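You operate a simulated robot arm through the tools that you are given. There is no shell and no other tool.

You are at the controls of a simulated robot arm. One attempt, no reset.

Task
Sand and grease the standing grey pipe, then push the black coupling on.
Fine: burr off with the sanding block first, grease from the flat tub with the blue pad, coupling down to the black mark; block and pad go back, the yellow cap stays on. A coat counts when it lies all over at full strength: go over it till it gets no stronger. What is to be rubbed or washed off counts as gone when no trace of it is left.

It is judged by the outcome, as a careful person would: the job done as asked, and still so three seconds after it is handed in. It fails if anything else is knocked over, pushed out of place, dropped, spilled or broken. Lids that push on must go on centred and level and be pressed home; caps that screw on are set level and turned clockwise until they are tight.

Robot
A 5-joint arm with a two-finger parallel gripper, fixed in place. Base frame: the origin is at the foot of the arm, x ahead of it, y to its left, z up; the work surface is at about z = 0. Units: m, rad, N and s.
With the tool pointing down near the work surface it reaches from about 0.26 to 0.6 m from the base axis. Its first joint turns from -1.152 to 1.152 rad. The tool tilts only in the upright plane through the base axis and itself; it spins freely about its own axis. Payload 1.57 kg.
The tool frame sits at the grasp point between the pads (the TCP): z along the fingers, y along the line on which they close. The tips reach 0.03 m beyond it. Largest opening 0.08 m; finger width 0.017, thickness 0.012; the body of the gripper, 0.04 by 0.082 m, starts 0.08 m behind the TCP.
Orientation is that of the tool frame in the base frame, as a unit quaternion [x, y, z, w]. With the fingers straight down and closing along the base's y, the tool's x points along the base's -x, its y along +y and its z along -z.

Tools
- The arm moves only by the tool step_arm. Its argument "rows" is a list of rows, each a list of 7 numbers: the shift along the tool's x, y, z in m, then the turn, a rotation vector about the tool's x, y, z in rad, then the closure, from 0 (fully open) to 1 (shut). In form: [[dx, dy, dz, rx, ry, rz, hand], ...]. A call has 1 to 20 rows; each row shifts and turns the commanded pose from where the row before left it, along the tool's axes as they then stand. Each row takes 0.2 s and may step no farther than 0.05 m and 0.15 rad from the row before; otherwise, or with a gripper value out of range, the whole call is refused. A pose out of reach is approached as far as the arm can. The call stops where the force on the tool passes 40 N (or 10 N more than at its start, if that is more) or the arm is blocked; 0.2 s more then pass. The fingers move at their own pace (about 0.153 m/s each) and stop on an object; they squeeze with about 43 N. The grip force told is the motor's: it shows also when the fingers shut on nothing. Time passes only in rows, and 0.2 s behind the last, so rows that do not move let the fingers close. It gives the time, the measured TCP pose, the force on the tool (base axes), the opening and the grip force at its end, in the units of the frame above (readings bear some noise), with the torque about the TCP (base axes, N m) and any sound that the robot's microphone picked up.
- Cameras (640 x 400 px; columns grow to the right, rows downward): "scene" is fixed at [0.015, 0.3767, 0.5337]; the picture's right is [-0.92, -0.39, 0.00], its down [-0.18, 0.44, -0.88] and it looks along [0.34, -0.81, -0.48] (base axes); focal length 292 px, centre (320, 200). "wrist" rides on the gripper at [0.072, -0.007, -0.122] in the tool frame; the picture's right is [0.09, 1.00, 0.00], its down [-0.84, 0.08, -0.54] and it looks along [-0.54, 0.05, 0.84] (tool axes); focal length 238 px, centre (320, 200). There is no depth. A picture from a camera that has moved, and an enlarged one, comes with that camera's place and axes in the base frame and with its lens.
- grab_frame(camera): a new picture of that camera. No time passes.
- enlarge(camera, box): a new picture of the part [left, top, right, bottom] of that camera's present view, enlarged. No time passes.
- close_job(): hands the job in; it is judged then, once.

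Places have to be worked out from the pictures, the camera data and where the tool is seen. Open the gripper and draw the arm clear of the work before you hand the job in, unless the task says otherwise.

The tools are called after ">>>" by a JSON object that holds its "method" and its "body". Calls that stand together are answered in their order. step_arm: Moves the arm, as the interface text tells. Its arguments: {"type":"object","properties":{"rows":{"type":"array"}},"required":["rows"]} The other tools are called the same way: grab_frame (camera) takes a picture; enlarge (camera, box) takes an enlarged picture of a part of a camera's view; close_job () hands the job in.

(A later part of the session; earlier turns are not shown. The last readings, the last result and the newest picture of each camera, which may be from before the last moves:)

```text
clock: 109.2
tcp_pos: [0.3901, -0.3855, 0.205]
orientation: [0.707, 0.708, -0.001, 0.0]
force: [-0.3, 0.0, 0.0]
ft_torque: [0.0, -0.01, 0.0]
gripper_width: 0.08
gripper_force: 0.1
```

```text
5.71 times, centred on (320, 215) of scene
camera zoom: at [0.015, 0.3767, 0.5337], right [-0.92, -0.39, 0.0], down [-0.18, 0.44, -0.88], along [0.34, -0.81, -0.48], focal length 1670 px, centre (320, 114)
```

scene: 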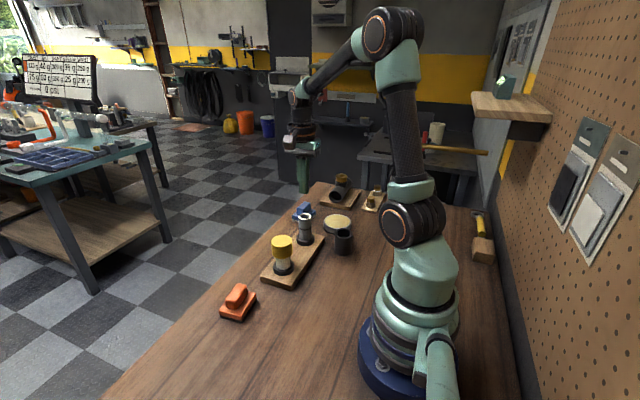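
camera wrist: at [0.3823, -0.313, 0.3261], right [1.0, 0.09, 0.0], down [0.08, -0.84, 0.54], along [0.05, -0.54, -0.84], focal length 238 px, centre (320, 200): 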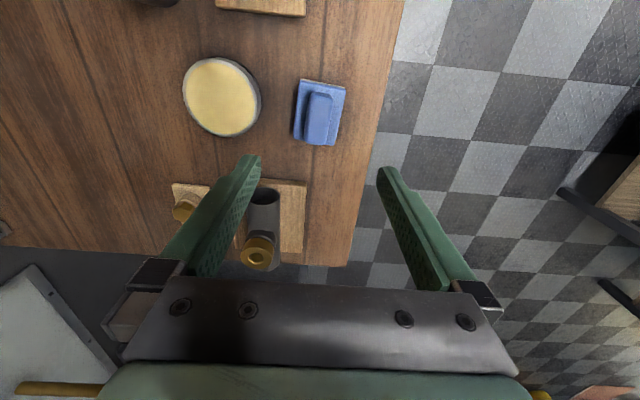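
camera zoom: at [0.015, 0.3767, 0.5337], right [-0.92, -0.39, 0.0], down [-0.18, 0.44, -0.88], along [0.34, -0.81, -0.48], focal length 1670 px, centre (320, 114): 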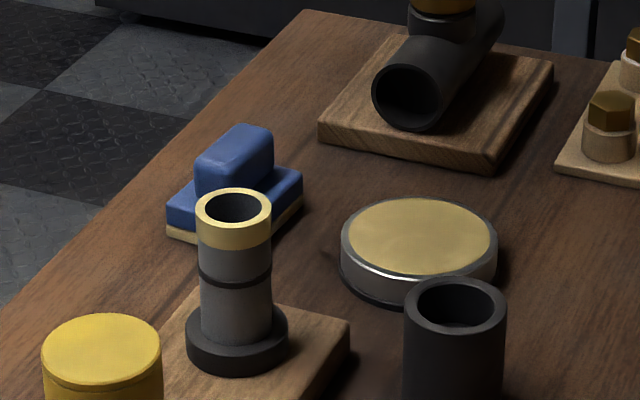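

The pad is back where it was and the tub hasn't moved. Next is the coupling, which I put near (0.213, -0.272), about 60 mm tall and 50 mm in diameter. I move above it for a closer look.

>>> {"method": "step_arm", "body": {"rows": [[0.0227, -0.0353, 0, 0, 0, 0, 0], [0.0227, -0.0353, 0, 0, 0, 0, 0], [0.0227, -0.0353, 0, 0, 0, 0, 0], [0.0227, -0.0353, 0, 0, 0, 0, 0], [0.0227, -0.0353, 0, 0, 0, 0, 0], [0, 0, 0.02, 0, 0, 0, 0], [0, 0, 0, 0, 0, 0, 0]]}}

>>> {"method": "grab_frame", "body": {"camera": "wrist"}}

>>> {"method": "enlarge", "body": {"camera": "wrist", "box": [240, 60, 400, 180]}}

>>> {"method": "enlarge", "body": {"camera": "scene", "box": [290, 190, 390, 270]}}

```text
clock: 110.8
tcp_pos: [0.2133, -0.272, 0.1841]
orientation: [0.707, 0.708, 0.0, 0.001]
force: [-0.2, -0.1, 0.3]
ft_torque: [0.01, 0.02, 0.0]
gripper_width: 0.0798
gripper_force: 0.1
```

```text
taken
camera wrist: at [0.2061, -0.1997, 0.3063], right [1.0, 0.09, 0.0], down [0.08, -0.84, 0.54], along [0.05, -0.54, -0.84], focal length 238 px, centre (320, 200)
```

wrist: 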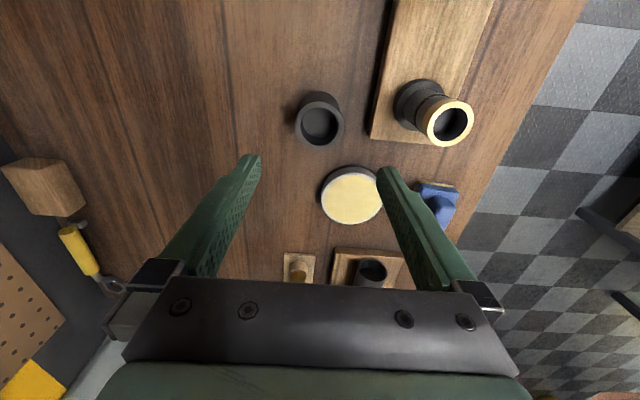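

```text
3.33 times, centred on (320, 120) of wrist
camera zoom: at [0.2061, -0.1997, 0.3063], right [1.0, 0.09, 0.0], down [0.08, -0.84, 0.54], along [0.05, -0.54, -0.84], focal length 794 px, centre (320, 467)
```

zoom: 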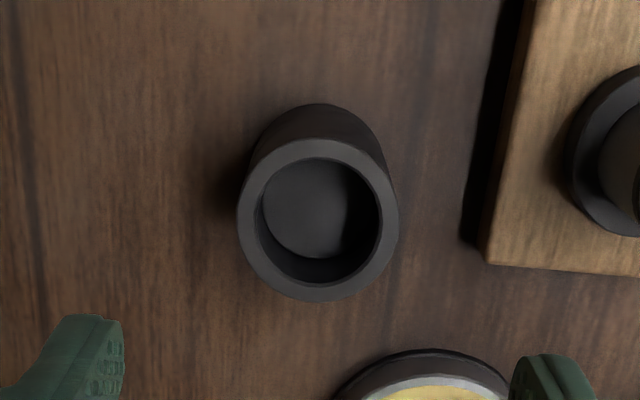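

```text
5.00 times, centred on (340, 230) of scene
camera zoom: at [0.015, 0.3768, 0.5337], right [-0.92, -0.39, 0.0], down [-0.18, 0.44, -0.88], along [0.34, -0.81, -0.48], focal length 1461 px, centre (220, 50)
```

zoom: 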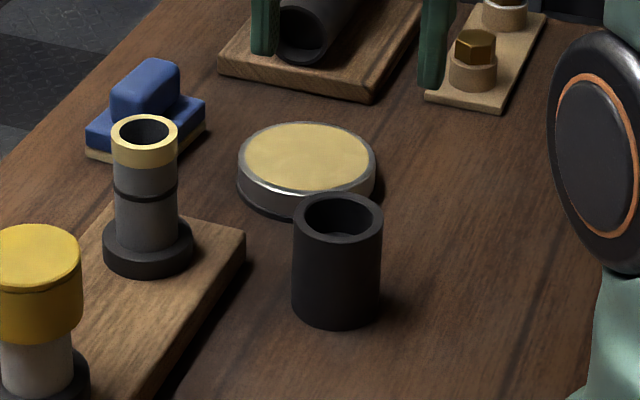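

The coupling top centre is near (0.2125, -0.270), and there's an inner stop visible about 24 mm deep from the top. I descend with the fingers closing along x (tips staying above the stand's height), to centre it in x first.

>>> {"method": "step_arm", "body": {"rows": [[0.002, -0.0008, 0.025, 0, 0, 0, 0], [0, 0, 0.03, 0, 0, 0, 0], [0, 0, 0.03, 0, 0, 0, 0], [0, 0, 0.03, 0, 0, 0, 0], [0, 0, 0.012, 0, 0, 0, 0], [0, 0, 0, 0, 0, 0, 0]]}}

>>> {"method": "grab_frame", "body": {"camera": "wrist"}}

>>> {"method": "enlarge", "body": {"camera": "scene", "box": [300, 200, 390, 270]}}

```text
clock: 112.2
tcp_pos: [0.2126, -0.2694, 0.0567]
orientation: [0.707, 0.707, 0.0, 0.0]
force: [0.9, -0.3, -0.4]
ft_torque: [0.04, 0.01, 0.05]
gripper_width: 0.08
gripper_force: 0.1
```

```text
taken
camera wrist: at [0.2053, -0.197, 0.1797], right [1.0, 0.09, 0.0], down [0.08, -0.84, 0.54], along [0.05, -0.54, -0.84], focal length 238 px, centre (320, 200)
```

wrist: 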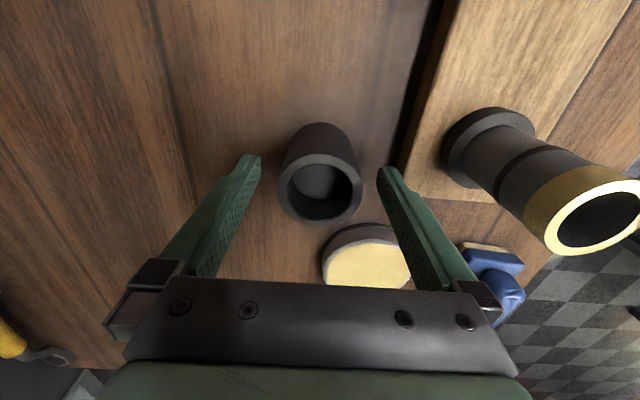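

```text
5.71 times, centred on (345, 235) of scene
camera zoom: at [0.015, 0.3767, 0.5337], right [-0.92, -0.39, 0.0], down [-0.18, 0.44, -0.88], along [0.34, -0.81, -0.48], focal length 1670 px, centre (177, 0)
```

zoom: 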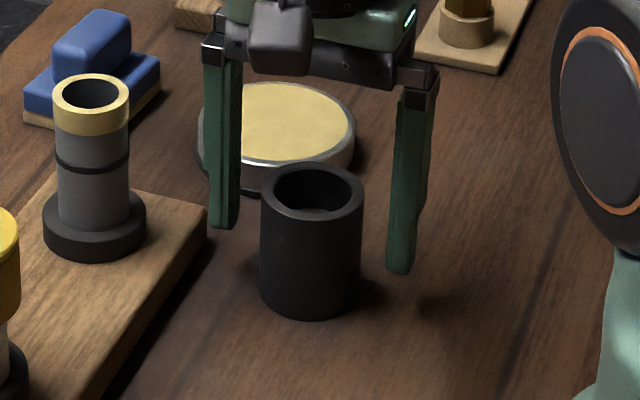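

The fingers straddle the coupling evenly. I close to centre it in x, then open, rise and spin back 90° for the y grip.

>>> {"method": "step_arm", "body": {"rows": [[0, 0, 0, 0, 0, 0, 0.25], [0, 0, 0, 0, 0, 0, 0.35], [0, 0, 0, 0, 0, 0, 0.6], [0, 0, 0, 0, 0, 0, 0.6], [0, 0, 0, 0, 0, 0, 0.6]]}}

```text
clock: 113.4
tcp_pos: [0.213, -0.269, 0.0571]
orientation: [0.707, 0.707, 0.001, 0.0]
force: [0.5, 0.3, -0.3]
ft_torque: [0.03, -0.02, -0.02]
gripper_width: 0.049
gripper_force: 43.1
```

The coupling measures about 49–50 mm and is now centred in x. I open, rise, spin back 90°, and prepare to grip it along y.

>>> {"method": "step_arm", "body": {"rows": [[0, 0, 0, 0, 0, 0, 0.2], [0, 0, 0, 0, 0, 0, 0], [0, 0, -0.03, 0, 0, 0, 0], [0, 0, -0.04, 0, 0, 0, 0], [0, 0, -0.01, 0, 0, -0.1428, 0], [0, 0, 0, 0, 0, -0.1428, 0], [0, 0, 0, 0, 0, -0.1428, 0], [0, 0, 0, 0, 0, -0.1428, 0], [0, 0, 0, 0, 0, -0.1428, 0], [0, 0, 0, 0, 0, -0.1428, 0], [0, 0, 0, 0, 0, -0.1428, 0], [0, 0, 0, 0, 0, -0.1428, 0], [0, 0, 0, 0, 0, -0.1428, 0], [0, 0, 0, 0, 0, -0.1428, 0], [0, 0, 0, 0, 0, -0.1428, 0], [0, 0, 0, 0, 0, 0, 0]]}}

>>> {"method": "grab_frame", "body": {"camera": "wrist"}}

```text
clock: 116.8
tcp_pos: [0.213, -0.268, 0.1377]
orientation: [-0.001, 1.0, 0.0, 0.0]
force: [-0.4, 0.1, 0.0]
ft_torque: [0.01, -0.03, 0.03]
gripper_width: 0.08
gripper_force: 0.1
```

```text
taken
camera wrist: at [0.1401, -0.2756, 0.2594], right [-0.09, 1.0, 0.0], down [0.84, 0.08, 0.54], along [0.54, 0.05, -0.84], focal length 238 px, centre (320, 200)
```

wrist: 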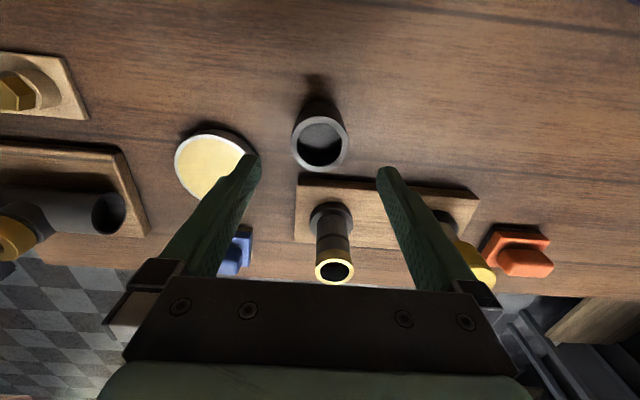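

Now I descend with the fingers along y, to TCP z≈0.045, and close to centre the coupling in y.

>>> {"method": "step_arm", "body": {"rows": [[0, 0, 0.02, 0, 0, 0, 0], [0, 0, 0.03, 0, 0, 0, 0], [0, 0, 0.03, 0, 0, 0, 0], [0, 0, 0.012, 0, 0, 0, 0], [0, 0, 0, 0, 0, 0, 0], [0, 0, 0, 0, 0, 0, 0.25], [0, 0, 0, 0, 0, 0, 0.35], [0, 0, 0, 0, 0, 0, 0.6], [0, 0, 0, 0, 0, 0, 0.6], [0, 0, 0, 0, 0, 0, 0.6]]}}

>>> {"method": "grab_frame", "body": {"camera": "wrist"}}

>>> {"method": "enlarge", "body": {"camera": "scene", "box": [300, 200, 390, 270]}}

```text
clock: 119.0
tcp_pos: [0.2132, -0.2677, 0.0465]
orientation: [0.0, 1.0, 0.0, 0.0]
force: [0.6, -0.6, -0.2]
ft_torque: [-0.01, -0.02, 0.0]
gripper_width: 0.0493
gripper_force: 42.2
```

```text
taken
camera wrist: at [0.1409, -0.2751, 0.1679], right [-0.09, 1.0, 0.0], down [0.84, 0.08, 0.54], along [0.54, 0.05, -0.84], focal length 238 px, centre (320, 200)
```

wrist: 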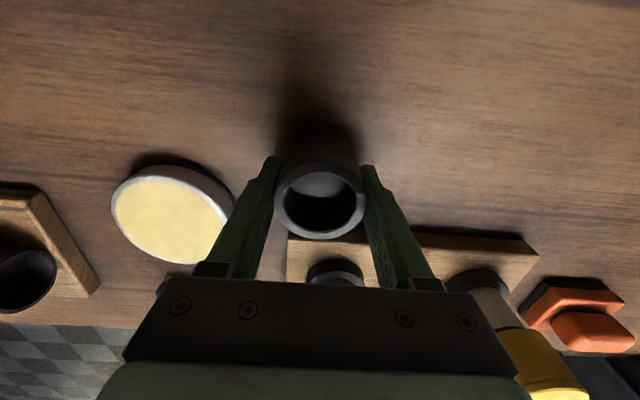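

```text
5.71 times, centred on (345, 235) of scene
camera zoom: at [0.015, 0.3767, 0.5337], right [-0.92, -0.39, 0.0], down [-0.18, 0.44, -0.88], along [0.34, -0.81, -0.48], focal length 1670 px, centre (177, 0)
```

zoom: 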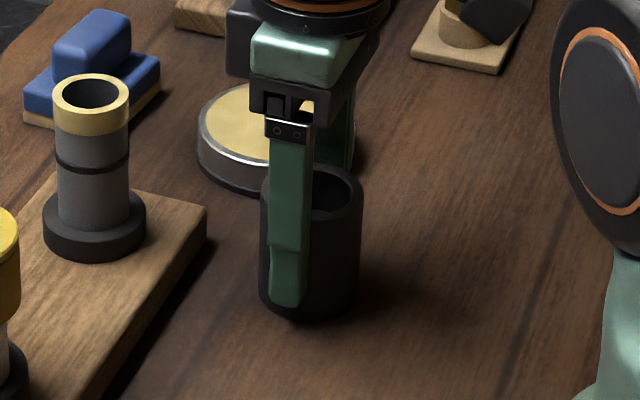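

The coupling is now centred at the TCP in both axes. I open and rise exactly 0.16 m to record where its top appears in the wrist picture, as a reference for locating the pipe accurately.

>>> {"method": "step_arm", "body": {"rows": [[0, 0, 0, 0, 0, 0, 0.2], [0, 0, 0, 0, 0, 0, 0], [0, 0, -0.03, 0, 0, 0, 0], [0, 0, -0.04, 0, 0, 0, 0], [0, 0, -0.04, 0, 0, 0, 0], [0, 0, -0.04, 0, 0, 0, 0], [0, 0, -0.01, 0, 0, 0, 0], [0, 0, 0, 0, 0, 0, 0], [0, 0, 0, 0, 0, 0, 0]]}}

>>> {"method": "enlarge", "body": {"camera": "wrist", "box": [280, 80, 360, 140]}}

>>> {"method": "grab_frame", "body": {"camera": "wrist"}}

```text
clock: 121.0
tcp_pos: [0.2133, -0.2694, 0.2059]
orientation: [0.0, 1.0, 0.0, 0.0]
force: [0.1, 0.0, -0.1]
ft_torque: [0.01, -0.01, -0.01]
gripper_width: 0.08
gripper_force: 0.1
```

```text
6.67 times, centred on (320, 110) of wrist
camera zoom: at [0.1399, -0.2757, 0.3276], right [-0.09, 1.0, 0.0], down [0.84, 0.08, 0.54], along [0.54, 0.05, -0.84], focal length 1589 px, centre (320, 800)
```

zoom: 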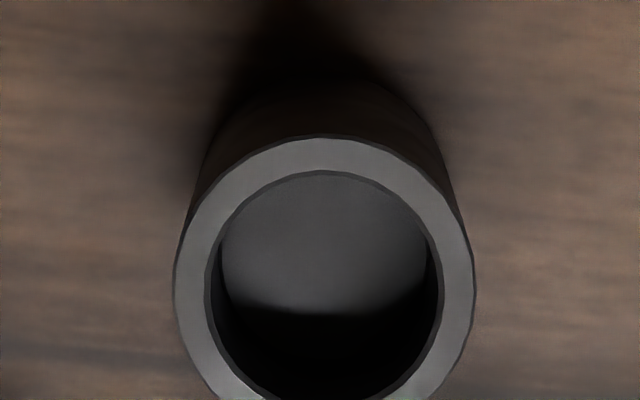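

```text
taken
camera wrist: at [0.1399, -0.2757, 0.3276], right [-0.09, 1.0, 0.0], down [0.84, 0.08, 0.54], along [0.54, 0.05, -0.84], focal length 238 px, centre (320, 200)
```

wrist: 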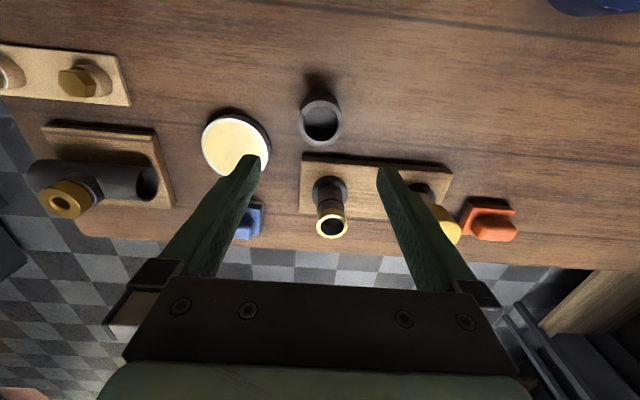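

I take a frame containing the whole ring for precise measurement.

>>> {"method": "enlarge", "body": {"camera": "wrist", "box": [280, 90, 360, 150]}}

```text
6.67 times, centred on (320, 120) of wrist
camera zoom: at [0.1399, -0.2757, 0.3276], right [-0.09, 1.0, 0.0], down [0.84, 0.08, 0.54], along [0.54, 0.05, -0.84], focal length 1589 px, centre (320, 733)
```

zoom: 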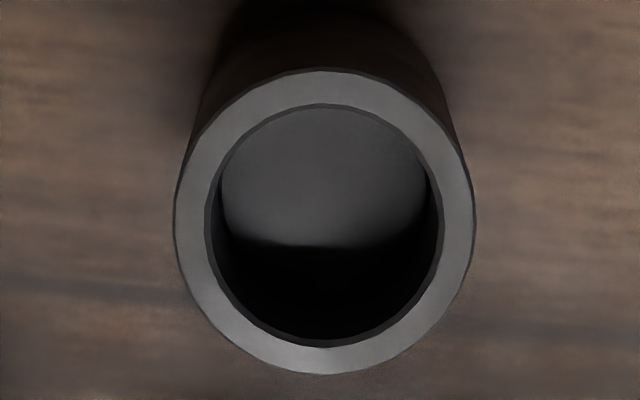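

The coupling's top ring is centred at about (320.75, 123.2) in the wrist picture. I now move by a known offset (0.1072, 0.024, 0.045) over the pipe and compare its ring position.

>>> {"method": "step_arm", "body": {"rows": [[-0.0268, 0.006, -0.01125, 0, 0, 0, 0], [-0.0268, 0.006, -0.01125, 0, 0, 0, 0], [-0.0268, 0.006, -0.01125, 0, 0, 0, 0], [-0.0268, 0.006, -0.01125, 0, 0, 0, 0], [0, 0, 0, 0, 0, 0, 0], [0, 0, 0, 0, 0, 0, 0], [0, 0, 0, 0, 0, 0, 0]]}}

>>> {"method": "enlarge", "body": {"camera": "wrist", "box": [280, 90, 360, 150]}}

>>> {"method": "grab_frame", "body": {"camera": "wrist"}}

```text
clock: 122.6
tcp_pos: [0.3201, -0.2452, 0.2493]
orientation: [0.001, 1.0, 0.001, 0.0]
force: [0.0, -0.1, 0.4]
ft_torque: [0.02, 0.02, -0.01]
gripper_width: 0.0801
gripper_force: 0.0
```

```text
6.67 times, centred on (320, 120) of wrist
camera zoom: at [0.2479, -0.2515, 0.3722], right [-0.09, 1.0, 0.0], down [0.84, 0.08, 0.54], along [0.54, 0.05, -0.84], focal length 1589 px, centre (320, 733)
```

zoom: 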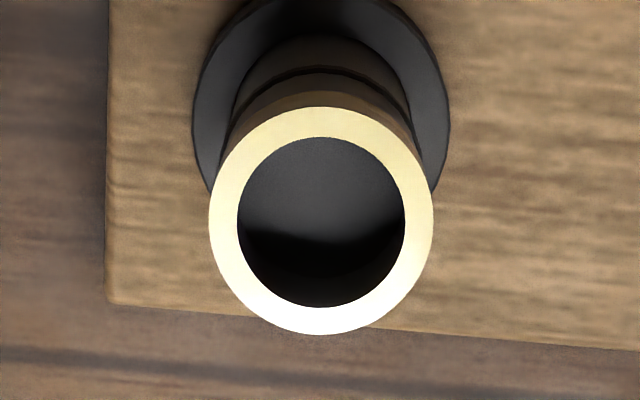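

```text
taken
camera wrist: at [0.2479, -0.2515, 0.3722], right [-0.09, 1.0, 0.0], down [0.84, 0.08, 0.54], along [0.54, 0.05, -0.84], focal length 238 px, centre (320, 200)
```

wrist: 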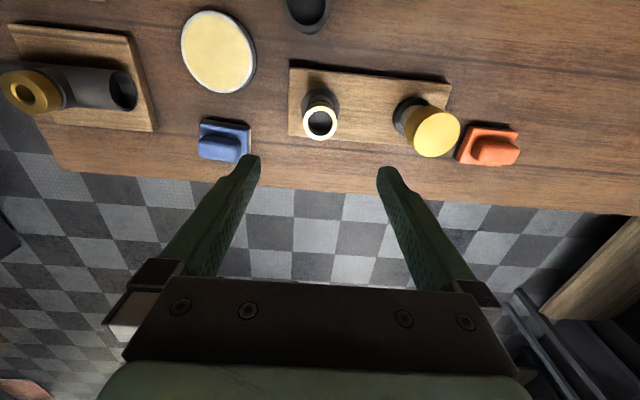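

The pipe's ring centre sits 4.5 zoomed px (≈0.7 mm) toward -y relative to the reference, so the coupling-to-pipe offset is (0.1070, 0.0233). I return to the coupling and grip it.

>>> {"method": "step_arm", "body": {"rows": [[0.0268, -0.006, 0.01125, 0, 0, 0, 0], [0.0268, -0.006, 0.01125, 0, 0, 0, 0], [0.0268, -0.006, 0.01125, 0, 0, 0, 0], [0.0268, -0.006, 0.01125, 0, 0, 0, 0], [0, 0, 0.03, 0, 0, 0, 0], [0, 0, 0.04, 0, 0, 0, 0], [0, 0, 0.04, 0, 0, 0, 0], [0, 0, 0.03, 0, 0, 0, 0], [0, 0, 0.015, 0, 0, 0, 0], [0, 0, 0.005, 0, 0, 0, 0], [0, 0, 0, 0, 0, 0, 0], [0, 0, 0, 0, 0, 0, 0.25], [0, 0, 0, 0, 0, 0, 0.35], [0, 0, 0, 0, 0, 0, 0.7], [0, 0, 0, 0, 0, 0, 1], [0, 0, 0, 0, 0, 0, 1], [0, 0, 0, 0, 0, 0, 1]]}}

>>> {"method": "grab_frame", "body": {"camera": "wrist"}}

```text
clock: 126.2
tcp_pos: [0.2126, -0.2684, 0.046]
orientation: [0.001, 1.0, 0.0, 0.0]
force: [0.2, 0.1, 0.8]
ft_torque: [-0.04, 0.03, 0.02]
gripper_width: 0.0491
gripper_force: 43.3
```

```text
taken
camera wrist: at [0.1406, -0.2756, 0.1674], right [-0.09, 1.0, 0.0], down [0.84, 0.08, 0.54], along [0.54, 0.05, -0.84], focal length 238 px, centre (320, 200)
```

wrist: 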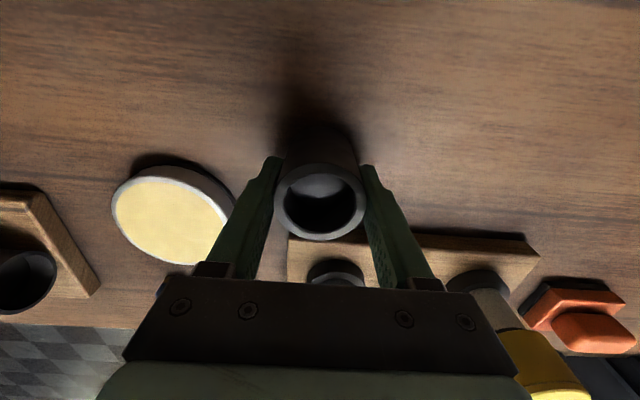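

The coupling is gripped at 49 mm. I lift it slowly and check that it comes up level.

>>> {"method": "step_arm", "body": {"rows": [[0, 0, -0.003, 0, 0, 0, 1], [0, 0, -0.005, 0, 0, 0, 1], [0, 0, -0.01, 0, 0, 0, 1], [0, 0, -0.02, 0, 0, 0, 1], [0, 0, -0.025, 0, 0, 0, 1], [0, 0, -0.025, 0, 0, 0, 1], [0, 0, -0.025, 0, 0, 0, 1], [0, 0, -0.022, 0, 0, 0, 1], [0, 0, 0, 0, 0, 0, 1]]}}

>>> {"method": "enlarge", "body": {"camera": "scene", "box": [280, 180, 380, 250]}}

```text
clock: 128.2
tcp_pos: [0.2126, -0.2701, 0.182]
orientation: [0.0, 1.0, 0.0, 0.0]
force: [-0.9, -0.3, -1.1]
ft_torque: [-0.01, 0.02, -0.04]
gripper_width: 0.0491
gripper_force: 43.4
```

```text
5.71 times, centred on (330, 215) of scene
camera zoom: at [0.015, 0.3767, 0.5337], right [-0.92, -0.39, 0.0], down [-0.18, 0.44, -0.88], along [0.34, -0.81, -0.48], focal length 1670 px, centre (263, 114)
```

zoom: 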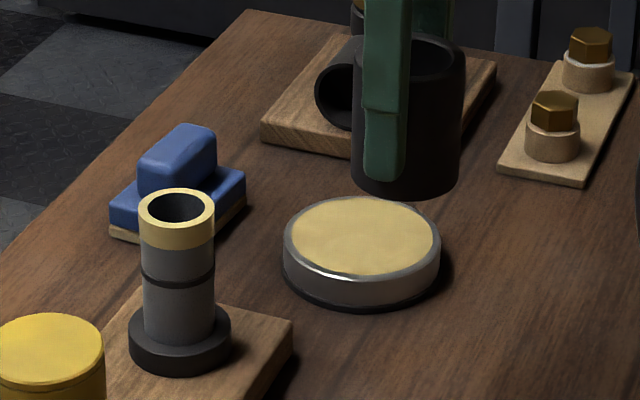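

The coupling is lifted level. I carry it over the pipe with the measured offset.

>>> {"method": "step_arm", "body": {"rows": [[-0.012, 0.0026, 0, 0, 0, 0, 1], [-0.02, 0.0044, 0, 0, 0, 0, 1], [-0.022, 0.0048, 0, 0, 0, 0, 1], [-0.022, 0.0048, 0, 0, 0, 0, 1], [-0.02, 0.0044, 0, 0, 0, 0, 1], [-0.011, 0.0023, 0, 0, 0, 0, 1], [0, 0, 0, 0, 0, 0, 1], [0, 0, 0, 0, 0, 0, 1]]}}

>>> {"method": "grab_frame", "body": {"camera": "wrist"}}

>>> {"method": "enlarge", "body": {"camera": "scene", "box": [280, 180, 340, 240]}}

```text
clock: 130.0
tcp_pos: [0.3203, -0.2459, 0.1801]
orientation: [0.0, 1.0, 0.001, 0.0]
force: [0.5, 0.0, -0.1]
ft_torque: [0.0, 0.0, 0.01]
gripper_width: 0.049
gripper_force: 42.8
```

```text
taken
camera wrist: at [0.2476, -0.2527, 0.3022], right [-0.09, 1.0, 0.0], down [0.84, 0.08, 0.54], along [0.54, 0.05, -0.84], focal length 238 px, centre (320, 200)
```

wrist: 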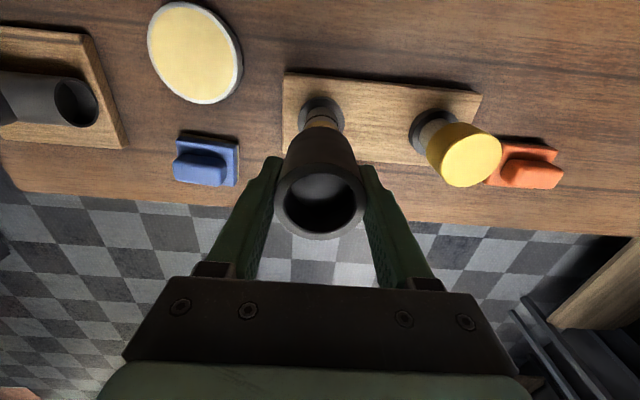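

```text
6.67 times, centred on (310, 210) of scene
camera zoom: at [0.015, 0.3767, 0.5337], right [-0.92, -0.39, 0.0], down [-0.18, 0.44, -0.88], along [0.34, -0.81, -0.48], focal length 1948 px, centre (387, 133)
```

zoom: 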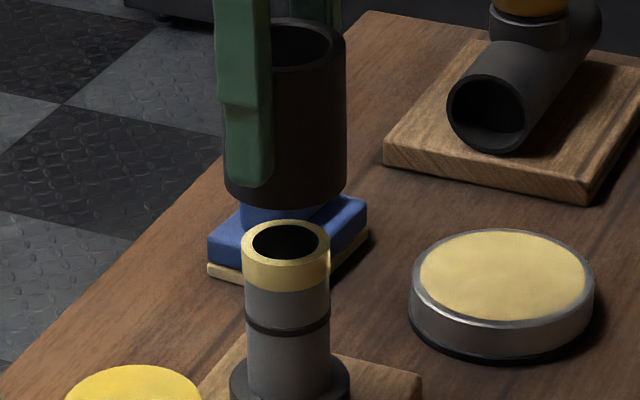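

Scene view shows the coupling's axis and the pipe's axis coincide within about half a millimetre. I lower to just above the rim.

>>> {"method": "step_arm", "body": {"rows": [[0, 0, 0.008, 0, 0, 0, 1], [0, 0, 0.008, 0, 0, 0, 1], [0, 0, 0.006, 0, 0, 0, 1], [0, 0, 0, 0, 0, 0, 1]]}}

>>> {"method": "enlarge", "body": {"camera": "scene", "box": [285, 195, 330, 240]}}

>>> {"method": "grab_frame", "body": {"camera": "wrist"}}

```text
clock: 131.0
tcp_pos: [0.32, -0.246, 0.159]
orientation: [0.0, 1.0, 0.0, 0.0]
force: [0.1, 0.0, -0.3]
ft_torque: [0.04, -0.02, -0.01]
gripper_width: 0.0492
gripper_force: 42.9
```

```text
8.89 times, centred on (308, 218) of scene
camera zoom: at [0.015, 0.3767, 0.5337], right [-0.92, -0.39, 0.0], down [-0.18, 0.44, -0.88], along [0.34, -0.81, -0.48], focal length 2597 px, centre (431, 44)
```

zoom: 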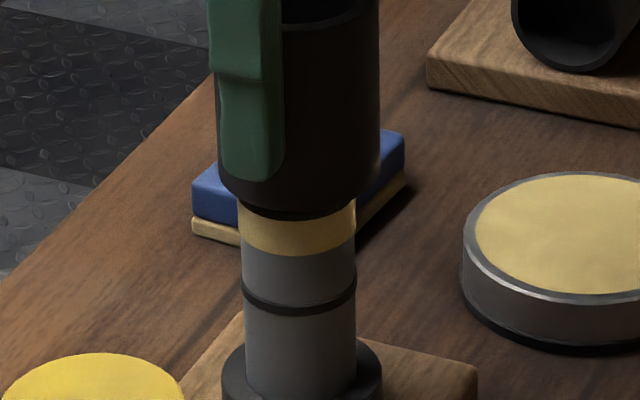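

```text
taken
camera wrist: at [0.2471, -0.2526, 0.2799], right [-0.09, 1.0, 0.0], down [0.84, 0.08, 0.54], along [0.54, 0.05, -0.84], focal length 238 px, centre (320, 200)
```

wrist: 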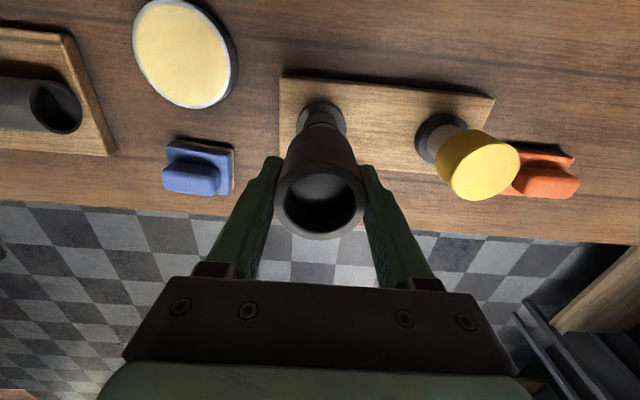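

Alignment still matches (centres at 297 vs 298 px). I lower in 2 mm steps and watch the force.

>>> {"method": "step_arm", "body": {"rows": [[0, 0, 0.003, 0, 0, 0, 1], [0, 0, 0.002, 0, 0, 0, 1], [0, 0, 0.002, 0, 0, 0, 1], [0, 0, 0.002, 0, 0, 0, 1], [0, 0, 0, 0, 0, 0, 1]]}}

```text
clock: 132.2
tcp_pos: [0.32, -0.2443, 0.1492]
orientation: [-0.001, 1.0, 0.0, 0.0]
force: [-0.4, -0.2, -1.0]
ft_torque: [0.03, 0.02, 0.01]
gripper_width: 0.0491
gripper_force: 43.1
```

No resistance with the edge at about the rim level; continuing down.

>>> {"method": "step_arm", "body": {"rows": [[0, 0, 0.002, 0, 0, 0, 1], [0, 0, 0.002, 0, 0, 0, 1], [0, 0, 0.002, 0, 0, 0, 1], [0, 0, 0, 0, 0, 0, 1]]}}

>>> {"method": "enlarge", "body": {"camera": "scene", "box": [285, 195, 330, 240]}}

```text
clock: 133.2
tcp_pos: [0.3189, -0.2453, 0.145]
orientation: [0.0, 1.0, 0.0, 0.0]
force: [2.1, 2.7, 1.1]
ft_torque: [0.14, -0.11, 0.03]
gripper_width: 0.0491
gripper_force: 43.5
```

```text
8.89 times, centred on (308, 218) of scene
camera zoom: at [0.015, 0.3767, 0.5337], right [-0.92, -0.39, 0.0], down [-0.18, 0.44, -0.88], along [0.34, -0.81, -0.48], focal length 2597 px, centre (431, 44)
```

zoom: 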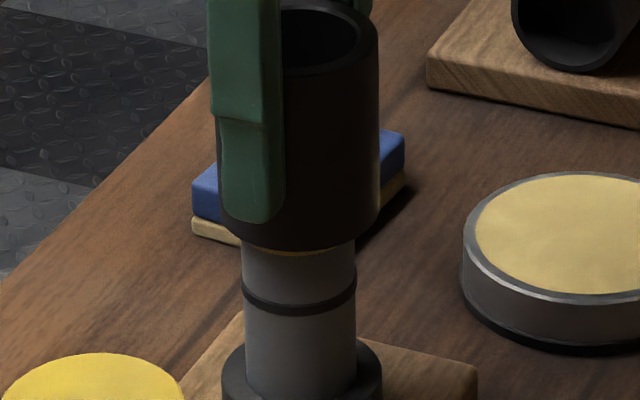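

It has started over the pipe; a light side force (+2, +3 N) suggests a small shift toward +x/+y. I nudge 0.3 mm that way and continue down.

>>> {"method": "step_arm", "body": {"rows": [[-0.0003, 0.0003, 0.001, 0, 0, 0, 1], [0, 0, 0.002, 0, 0, 0, 1], [0, 0, 0.002, 0, 0, 0, 1], [0, 0, 0, 0, 0, 0, 1]]}}

```text
clock: 134.2
tcp_pos: [0.3198, -0.2446, 0.138]
orientation: [0.0, 1.0, 0.0, 0.0]
force: [0.1, -0.4, -1.1]
ft_torque: [-0.01, -0.02, 0.0]
gripper_width: 0.0492
gripper_force: 42.9
```

It slides freely now. I go down 12 mm more and look.

>>> {"method": "step_arm", "body": {"rows": [[0, 0, 0.003, 0, 0, 0, 1], [0, 0, 0.003, 0, 0, 0, 1], [0, 0, 0.003, 0, 0, 0, 1], [0, 0, 0.002, 0, 0, 0, 1], [0, 0, 0, 0, 0, 0, 1]]}}

>>> {"method": "enlarge", "body": {"camera": "scene", "box": [285, 195, 330, 240]}}

```text
clock: 135.4
tcp_pos: [0.3204, -0.2451, 0.1275]
orientation: [0.0, 1.0, 0.0, 0.0]
force: [0.3, 0.1, -0.8]
ft_torque: [0.0, 0.02, 0.04]
gripper_width: 0.0494
gripper_force: 43.0
```

```text
8.89 times, centred on (308, 218) of scene
camera zoom: at [0.015, 0.3767, 0.5337], right [-0.92, -0.39, 0.0], down [-0.18, 0.44, -0.88], along [0.34, -0.81, -0.48], focal length 2597 px, centre (431, 44)
```

zoom: 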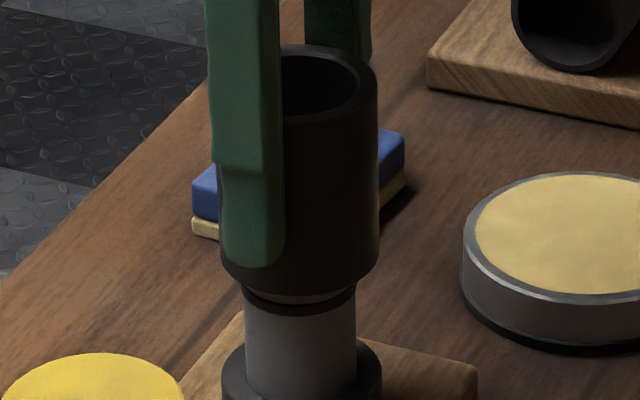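

About 8 mm to go to the mark's upper edge, still no resistance. I go 6 mm further.

>>> {"method": "step_arm", "body": {"rows": [[0, 0, 0.002, 0, 0, 0, 1], [0, 0, 0.002, 0, 0, 0, 1], [0, 0, 0.002, 0, 0, 0, 1], [0, 0, 0, 0, 0, 0, 1]]}}

>>> {"method": "enlarge", "body": {"camera": "scene", "box": [285, 200, 330, 245]}}

>>> {"method": "grab_frame", "body": {"camera": "wrist"}}

```text
clock: 136.4
tcp_pos: [0.3195, -0.2454, 0.1228]
orientation: [-0.001, 1.0, 0.0, 0.0]
force: [6.0, 7.8, 2.9]
ft_torque: [0.34, -0.23, -0.02]
gripper_width: 0.0493
gripper_force: 43.2
```

```text
8.89 times, centred on (308, 222) of scene
camera zoom: at [0.015, 0.3768, 0.5337], right [-0.92, -0.39, 0.0], down [-0.18, 0.44, -0.88], along [0.34, -0.81, -0.48], focal length 2597 px, centre (431, 0)
```

zoom: 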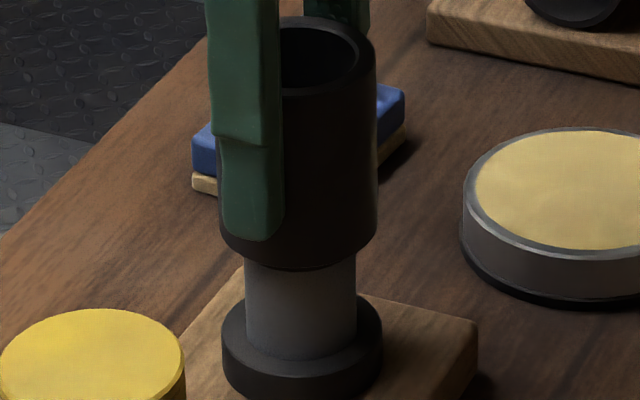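

```text
taken
camera wrist: at [0.2478, -0.2516, 0.2434], right [-0.09, 1.0, 0.0], down [0.84, 0.08, 0.54], along [0.54, 0.05, -0.84], focal length 238 px, centre (320, 200)
```

wrist: 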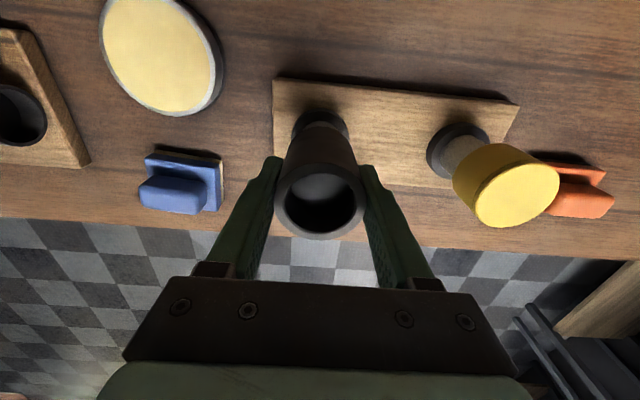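

There's side contact (+6, +8 N), so I nudge 0.5 mm toward +x/+y to relieve it before the final millimetres.

>>> {"method": "step_arm", "body": {"rows": [[-0.0005, 0.0005, 0, 0, 0, 0, 1], [0, 0, 0, 0, 0, 0, 1]]}}

```text
clock: 137.0
tcp_pos: [0.321, -0.244, 0.1211]
orientation: [0.0, 1.0, 0.0, 0.0]
force: [4.3, 3.6, -2.9]
ft_torque: [0.16, -0.15, -0.01]
gripper_width: 0.049
gripper_force: 43.1
```

Side force has dropped to about 4 N; another small nudge and 1 mm down.

>>> {"method": "step_arm", "body": {"rows": [[-0.0004, 0.0004, 0, 0, 0, 0, 1], [0, 0, 0.001, 0, 0, 0, 1], [0, 0, 0, 0, 0, 0, 1]]}}

```text
clock: 137.8
tcp_pos: [0.32, -0.2451, 0.121]
orientation: [0.0, 1.0, -0.001, 0.0]
force: [-9.5, -3.8, 9.9]
ft_torque: [-0.17, 0.42, 0.11]
gripper_width: 0.049
gripper_force: 42.8
```

Now the side force has reversed (-9.5, -3.8), so I overshot slightly; I move back 0.35/0.15 mm and check.

>>> {"method": "step_arm", "body": {"rows": [[0.00035, -0.00015, 0, 0, 0, 0, 1], [0, 0, 0, 0, 0, 0, 1]]}}

>>> {"method": "enlarge", "body": {"camera": "scene", "box": [290, 205, 320, 245]}}

```text
clock: 138.4
tcp_pos: [0.3199, -0.2448, 0.1213]
orientation: [0.0, 1.0, 0.0, 0.0]
force: [-11.5, -3.1, 12.5]
ft_torque: [-0.16, 0.51, 0.05]
gripper_width: 0.0494
gripper_force: 43.0
```

```text
10.00 times, centred on (305, 225) of scene
camera zoom: at [0.015, 0.3768, 0.5336], right [-0.92, -0.39, 0.0], down [-0.18, 0.44, -0.88], along [0.34, -0.81, -0.48], focal length 2922 px, centre (470, -50)
```

zoom: 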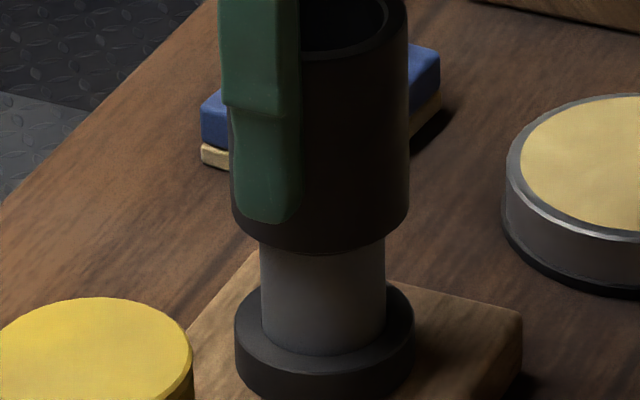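

Visually the coupling's lower edge now reaches the mark (no mark visible below it), with about 12 N upward resistance plus -11 N sideways. I relieve the side load with a small -x shift and recheck.

>>> {"method": "step_arm", "body": {"rows": [[0.0005, 0, 0, 0, 0, 0, 1], [0, 0, 0, 0, 0, 0, 1]]}}

```text
clock: 139.0
tcp_pos: [0.3204, -0.2449, 0.1211]
orientation: [0.0, 1.0, 0.0, 0.001]
force: [-5.5, -3.4, 10.6]
ft_torque: [-0.11, 0.28, 0.04]
gripper_width: 0.0491
gripper_force: 43.0
```

Side load is easing. One more small shift, then push down 1 mm to see whether it is at a hard stop.

>>> {"method": "step_arm", "body": {"rows": [[0.0004, -0.0002, 0, 0, 0, 0, 1], [0, 0, 0, 0, 0, 0, 1], [0, 0, 0.001, 0, 0, 0, 1], [0, 0, 0, 0, 0, 0, 1]]}}

```text
clock: 140.0
tcp_pos: [0.321, -0.2456, 0.12]
orientation: [0.0, 1.0, -0.001, 0.0]
force: [-2.5, 8.4, 31.4]
ft_torque: [0.42, 0.14, 0.01]
gripper_width: 0.0492
gripper_force: 42.9
```

A further 1 mm raised the force to 31 N, so it's meeting firm resistance. I look very closely at the lower edge against the mark.

>>> {"method": "enlarge", "body": {"camera": "scene", "box": [294, 222, 314, 238]}}

>>> {"method": "enlarge", "body": {"camera": "wrist", "box": [280, 100, 360, 180]}}

```text
16.00 times, centred on (304, 230) of scene
camera zoom: at [0.0149, 0.3768, 0.5336], right [-0.92, -0.39, 0.0], down [-0.18, 0.44, -0.88], along [0.34, -0.81, -0.48], focal length 4675 px, centre (576, -280)
```

zoom: 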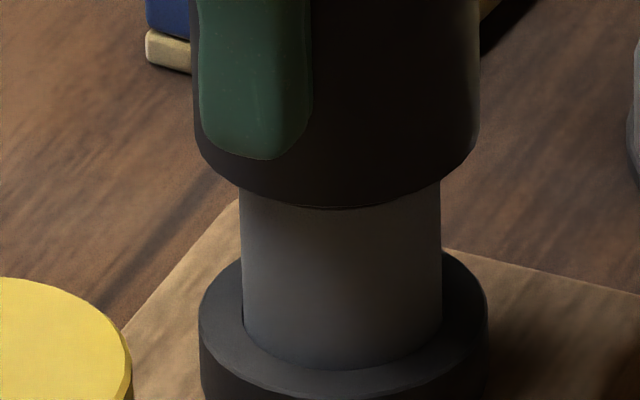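

```text
5.00 times, centred on (320, 140) of wrist
camera zoom: at [0.2477, -0.2514, 0.2424], right [-0.09, 1.0, 0.0], down [0.84, 0.08, 0.54], along [0.54, 0.05, -0.84], focal length 1192 px, centre (320, 500)
```

zoom: 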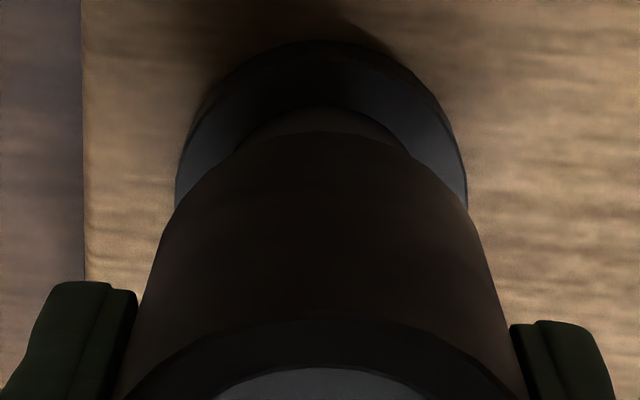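

The mark is right at or just behind the coupling's lower edge. I press slightly more to make sure it's home, staying below the force limit.

>>> {"method": "step_arm", "body": {"rows": [[0, 0, 0.0004, 0, 0, 0, 1], [0, 0, 0, 0, 0, 0, 1], [0, 0, 0, 0, 0, 0, 1]]}}

>>> {"method": "enlarge", "body": {"camera": "scene", "box": [294, 222, 314, 238]}}

```text
clock: 140.6
tcp_pos: [0.3195, -0.2437, 0.1206]
orientation: [-0.001, 1.0, -0.001, 0.001]
force: [-1.8, 2.2, 8.8]
ft_torque: [0.11, 0.07, 0.02]
gripper_width: 0.049
gripper_force: 42.6
stopped in row 3: the force on the tool passed its limit at 43 N (the readings are from after the stop); the commanded pose is now the measured one
```

```text
16.00 times, centred on (304, 230) of scene
camera zoom: at [0.015, 0.3768, 0.5336], right [-0.92, -0.39, 0.0], down [-0.18, 0.44, -0.88], along [0.34, -0.81, -0.48], focal length 4675 px, centre (576, -280)
```

zoom: 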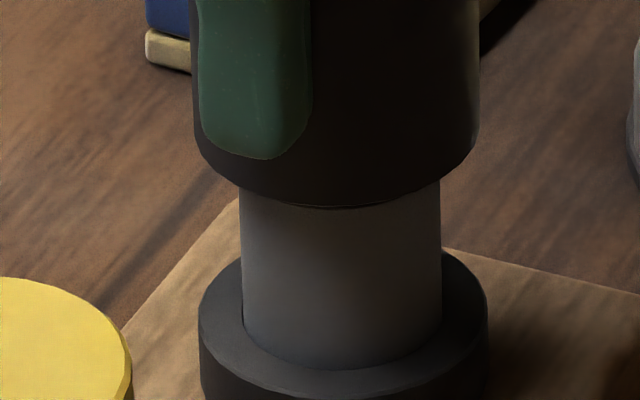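

The force hit 43 N without the edge moving, so the coupling is against its stop at the mark. I release it gently and rise straight up.

>>> {"method": "step_arm", "body": {"rows": [[0, 0, 0, 0, 0, 0, 0.3], [0, 0, 0, 0, 0, 0, 0.15], [0, 0, 0, 0, 0, 0, 0], [0, 0, 0, 0, 0, 0, 0], [0, 0, -0.01, 0, 0, 0, 0], [0, 0, -0.03, 0, 0, 0, 0], [0, 0, -0.04, 0, 0, 0, 0], [0, 0, -0.04, 0, 0, 0, 0], [0, 0, 0, 0, 0, 0, 0]]}}

>>> {"method": "enlarge", "body": {"camera": "scene", "box": [280, 195, 330, 245]}}

>>> {"method": "enlarge", "body": {"camera": "scene", "box": [294, 218, 314, 234]}}

>>> {"method": "grab_frame", "body": {"camera": "wrist"}}

```text
clock: 142.6
tcp_pos: [0.3188, -0.2454, 0.2399]
orientation: [-0.001, 1.0, -0.002, 0.001]
force: [-0.5, 0.0, -0.6]
ft_torque: [0.01, -0.01, -0.01]
gripper_width: 0.0799
gripper_force: 0.0
```

```text
8.00 times, centred on (305, 220) of scene
camera zoom: at [0.015, 0.3768, 0.5337], right [-0.92, -0.39, 0.0], down [-0.18, 0.44, -0.88], along [0.34, -0.81, -0.48], focal length 2337 px, centre (440, 40)
```

zoom: 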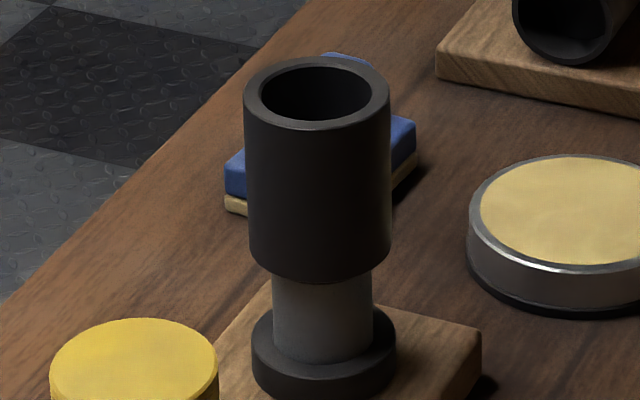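

```text
16.00 times, centred on (304, 226) of scene
camera zoom: at [0.015, 0.3768, 0.5337], right [-0.92, -0.39, 0.0], down [-0.18, 0.44, -0.88], along [0.34, -0.81, -0.48], focal length 4675 px, centre (576, -216)
```

zoom: 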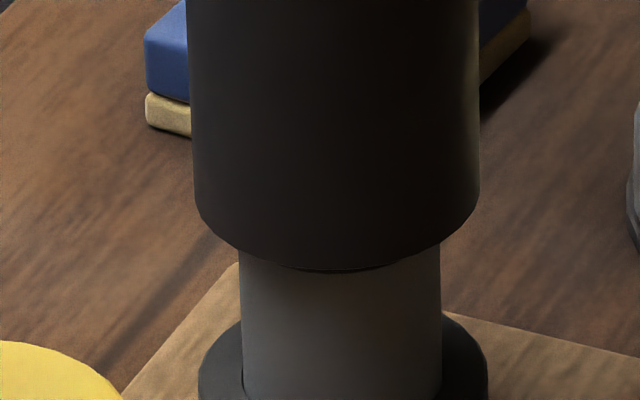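

```text
taken
camera wrist: at [0.247, -0.2517, 0.3626], right [-0.09, 1.0, 0.0], down [0.84, 0.08, 0.54], along [0.54, 0.05, -0.84], focal length 238 px, centre (320, 200)
```

wrist: 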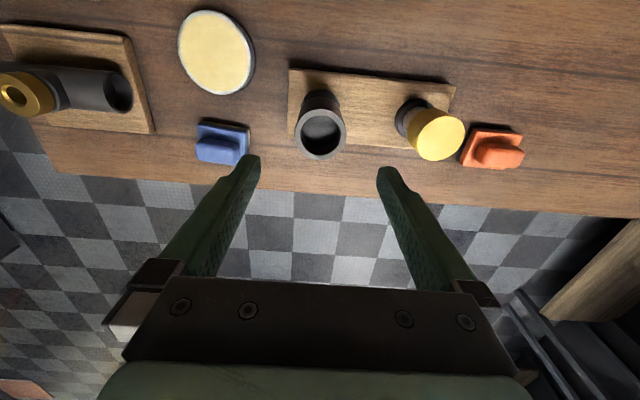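

The coupling is on and level, with only a faint dark sliver of the mark visible under its edge. To verify the gap from a lower angle, I move the tool aside toward the base, clear of everything, and align it radially before tilting.

>>> {"method": "step_arm", "body": {"rows": [[0.0283, -0.0093, 0, 0, 0, 0, 0.5], [0.0283, -0.0093, 0, 0, 0, 0, 1], [0.0283, -0.0093, 0, 0, 0, 0, 1], [0, 0, 0, 0, 0, 0.1438, 1], [0, 0, 0, 0, 0, 0.1438, 1], [0, 0, 0, 0, 0, 0.1438, 1], [0, 0, 0, 0, 0, 0.1438, 1], [0, 0, 0, 0, 0, 0.1438, 1], [0, 0, 0, 0, 0, 0.1438, 1], [0, 0, 0, 0, 0, 0, 1]]}}

>>> {"method": "grab_frame", "body": {"camera": "wrist"}}

```text
clock: 144.8
tcp_pos: [0.2352, -0.2727, 0.2398]
orientation: [0.419, 0.908, -0.001, 0.001]
force: [0.5, -0.2, 0.4]
ft_torque: [0.01, 0.02, 0.02]
gripper_width: 0.0
gripper_force: 21.6
```

```text
taken
camera wrist: at [0.1826, -0.2223, 0.3621], right [0.7, 0.72, 0.0], down [0.6, -0.59, 0.54], along [0.39, -0.38, -0.84], focal length 238 px, centre (320, 200)
```

wrist: 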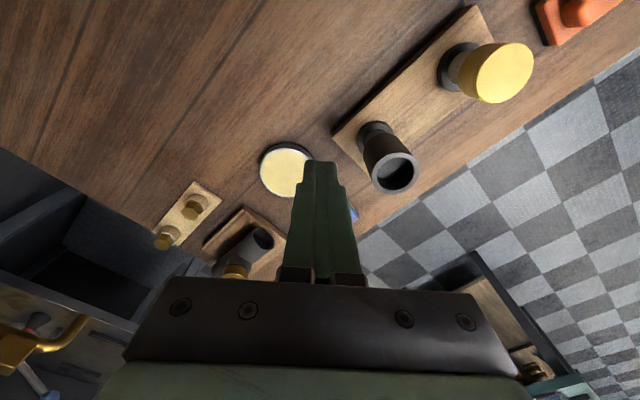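

Aligned radially. I tilt the tool outward (about tool y) partway and verify the direction.

>>> {"method": "step_arm", "body": {"rows": [[0, 0, 0, 0, -0.14, 0, 1], [0, 0, 0, 0, -0.14, 0, 1], [0, 0, 0, 0, -0.14, 0, 1], [0, 0, 0, 0, 0, 0, 1]]}}

>>> {"method": "grab_frame", "body": {"camera": "wrist"}}

```text
clock: 145.8
tcp_pos: [0.2357, -0.2732, 0.2402]
orientation: [0.409, 0.888, -0.088, 0.192]
force: [0.3, 0.8, -0.2]
ft_torque: [-0.01, -0.02, -0.01]
gripper_width: 0.0
gripper_force: 20.9
```

```text
taken
camera wrist: at [0.1543, -0.1894, 0.3217], right [0.7, 0.71, -0.04], down [0.41, -0.36, 0.84], along [0.58, -0.6, -0.54], focal length 238 px, centre (320, 200)
```

wrist: 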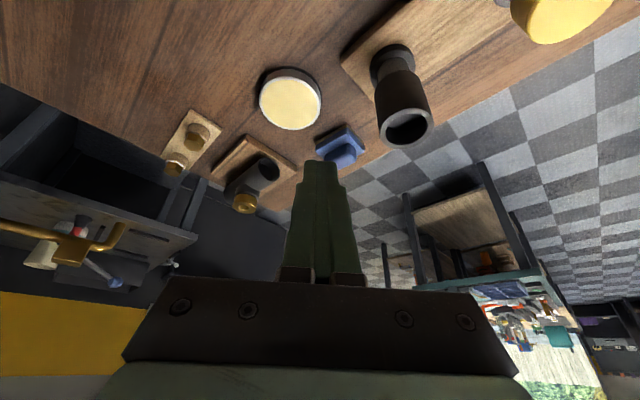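

Tilting works as expected. I continue the tilt to about 48° and check the pose is reached.

>>> {"method": "step_arm", "body": {"rows": [[0, 0, 0, 0, -0.14, 0, 1], [0, 0, 0, 0, -0.14, 0, 1], [0, 0, 0, 0, -0.14, 0, 1], [0, 0, 0, 0, 0, 0, 1]]}}

>>> {"method": "grab_frame", "body": {"camera": "wrist"}}

>>> {"method": "grab_frame", "body": {"camera": "scene"}}

```text
clock: 146.8
tcp_pos: [0.2521, -0.2917, 0.2534]
orientation: [0.381, 0.829, -0.17, 0.372]
force: [1.3, -0.2, 0.2]
ft_torque: [0.01, 0.03, -0.01]
gripper_width: 0.0
gripper_force: 20.6
out of reach, approached as far as the arm can: row 3
```

```text
taken
camera wrist: at [0.1553, -0.1905, 0.2815], right [0.71, 0.7, -0.07], down [0.16, -0.07, 0.99], along [0.68, -0.71, -0.16], focal length 238 px, centre (320, 200)
```

wrist: 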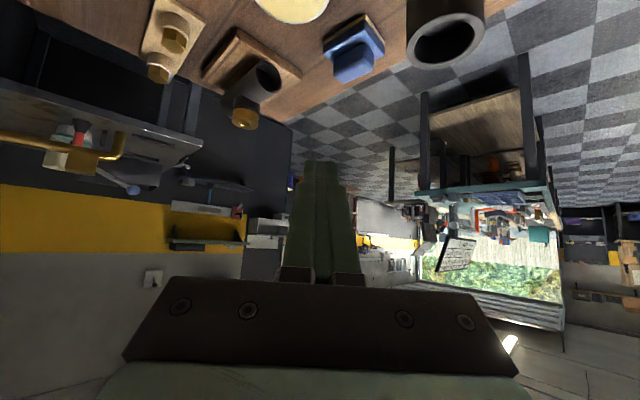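

```text
taken
```

scene: 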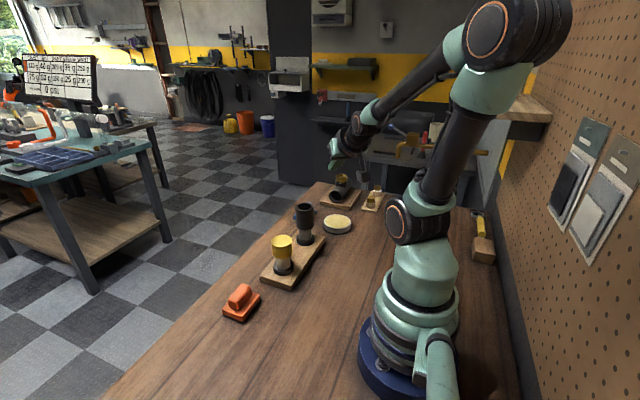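

At this tilt the arm's limit pushed the TCP slightly outward, which is still clear of everything. I lower the camera toward the level of the coupling's lower edge in small steps.

>>> {"method": "step_arm", "body": {"rows": [[0.0223, 0, 0.02, 0, 0, 0, 1], [0.0223, 0, 0.02, 0, 0, 0, 1], [0, 0, 0, 0, 0, 0, 1]]}}

>>> {"method": "grab_frame", "body": {"camera": "wrist"}}

```text
clock: 147.6
tcp_pos: [0.266, -0.3066, 0.2002]
orientation: [0.381, 0.83, -0.17, 0.372]
force: [0.8, -0.9, -0.4]
ft_torque: [0.03, 0.0, 0.0]
gripper_width: 0.0002
gripper_force: 21.0
out of reach, approached as far as the arm can: row 1, 2
```

```text
taken
camera wrist: at [0.1692, -0.2058, 0.2276], right [0.71, 0.7, -0.07], down [0.16, -0.07, 0.99], along [0.68, -0.71, -0.16], focal length 238 px, centre (320, 200)
```

wrist: 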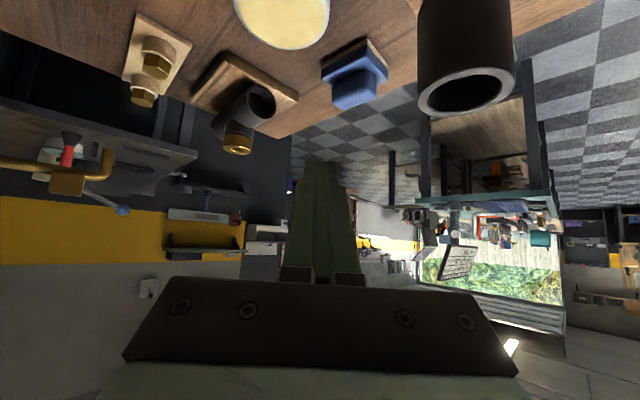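

The coupling is in view on the right. I keep lowering carefully; the lateral clearance to the pipe remains about 8 cm from the tool axis.

>>> {"method": "step_arm", "body": {"rows": [[0.0186, 0, 0.0167, 0, 0, 0, 1], [0.0186, 0, 0.0167, 0, 0, 0, 1], [0, 0, 0, 0, 0, 0, 1]]}}

>>> {"method": "grab_frame", "body": {"camera": "wrist"}}

>>> {"method": "enlarge", "body": {"camera": "scene", "box": [260, 150, 440, 290]}}

```text
clock: 148.4
tcp_pos: [0.2684, -0.3117, 0.1507]
orientation: [0.38, 0.83, -0.169, 0.372]
force: [-0.1, 0.8, 0.8]
ft_torque: [0.0, 0.0, 0.02]
gripper_width: 0.0
gripper_force: 21.1
out of reach, approached as far as the arm can: row 1
```

```text
taken
camera wrist: at [0.1724, -0.2098, 0.1785], right [0.71, 0.7, -0.07], down [0.16, -0.07, 0.99], along [0.68, -0.71, -0.16], focal length 238 px, centre (320, 200)
```

wrist: 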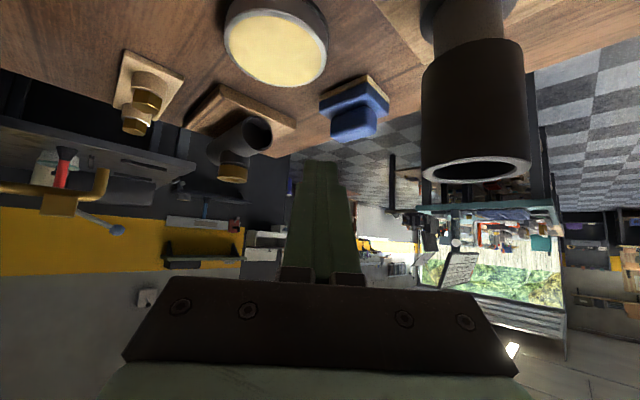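

```text
2.86 times, centred on (350, 220) of scene
camera zoom: at [0.015, 0.3767, 0.5337], right [-0.92, -0.39, 0.0], down [-0.18, 0.44, -0.88], along [0.34, -0.81, -0.48], focal length 835 px, centre (234, 143)
```

zoom: 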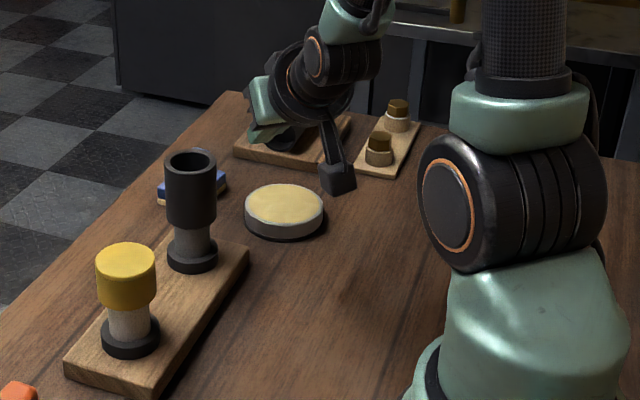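

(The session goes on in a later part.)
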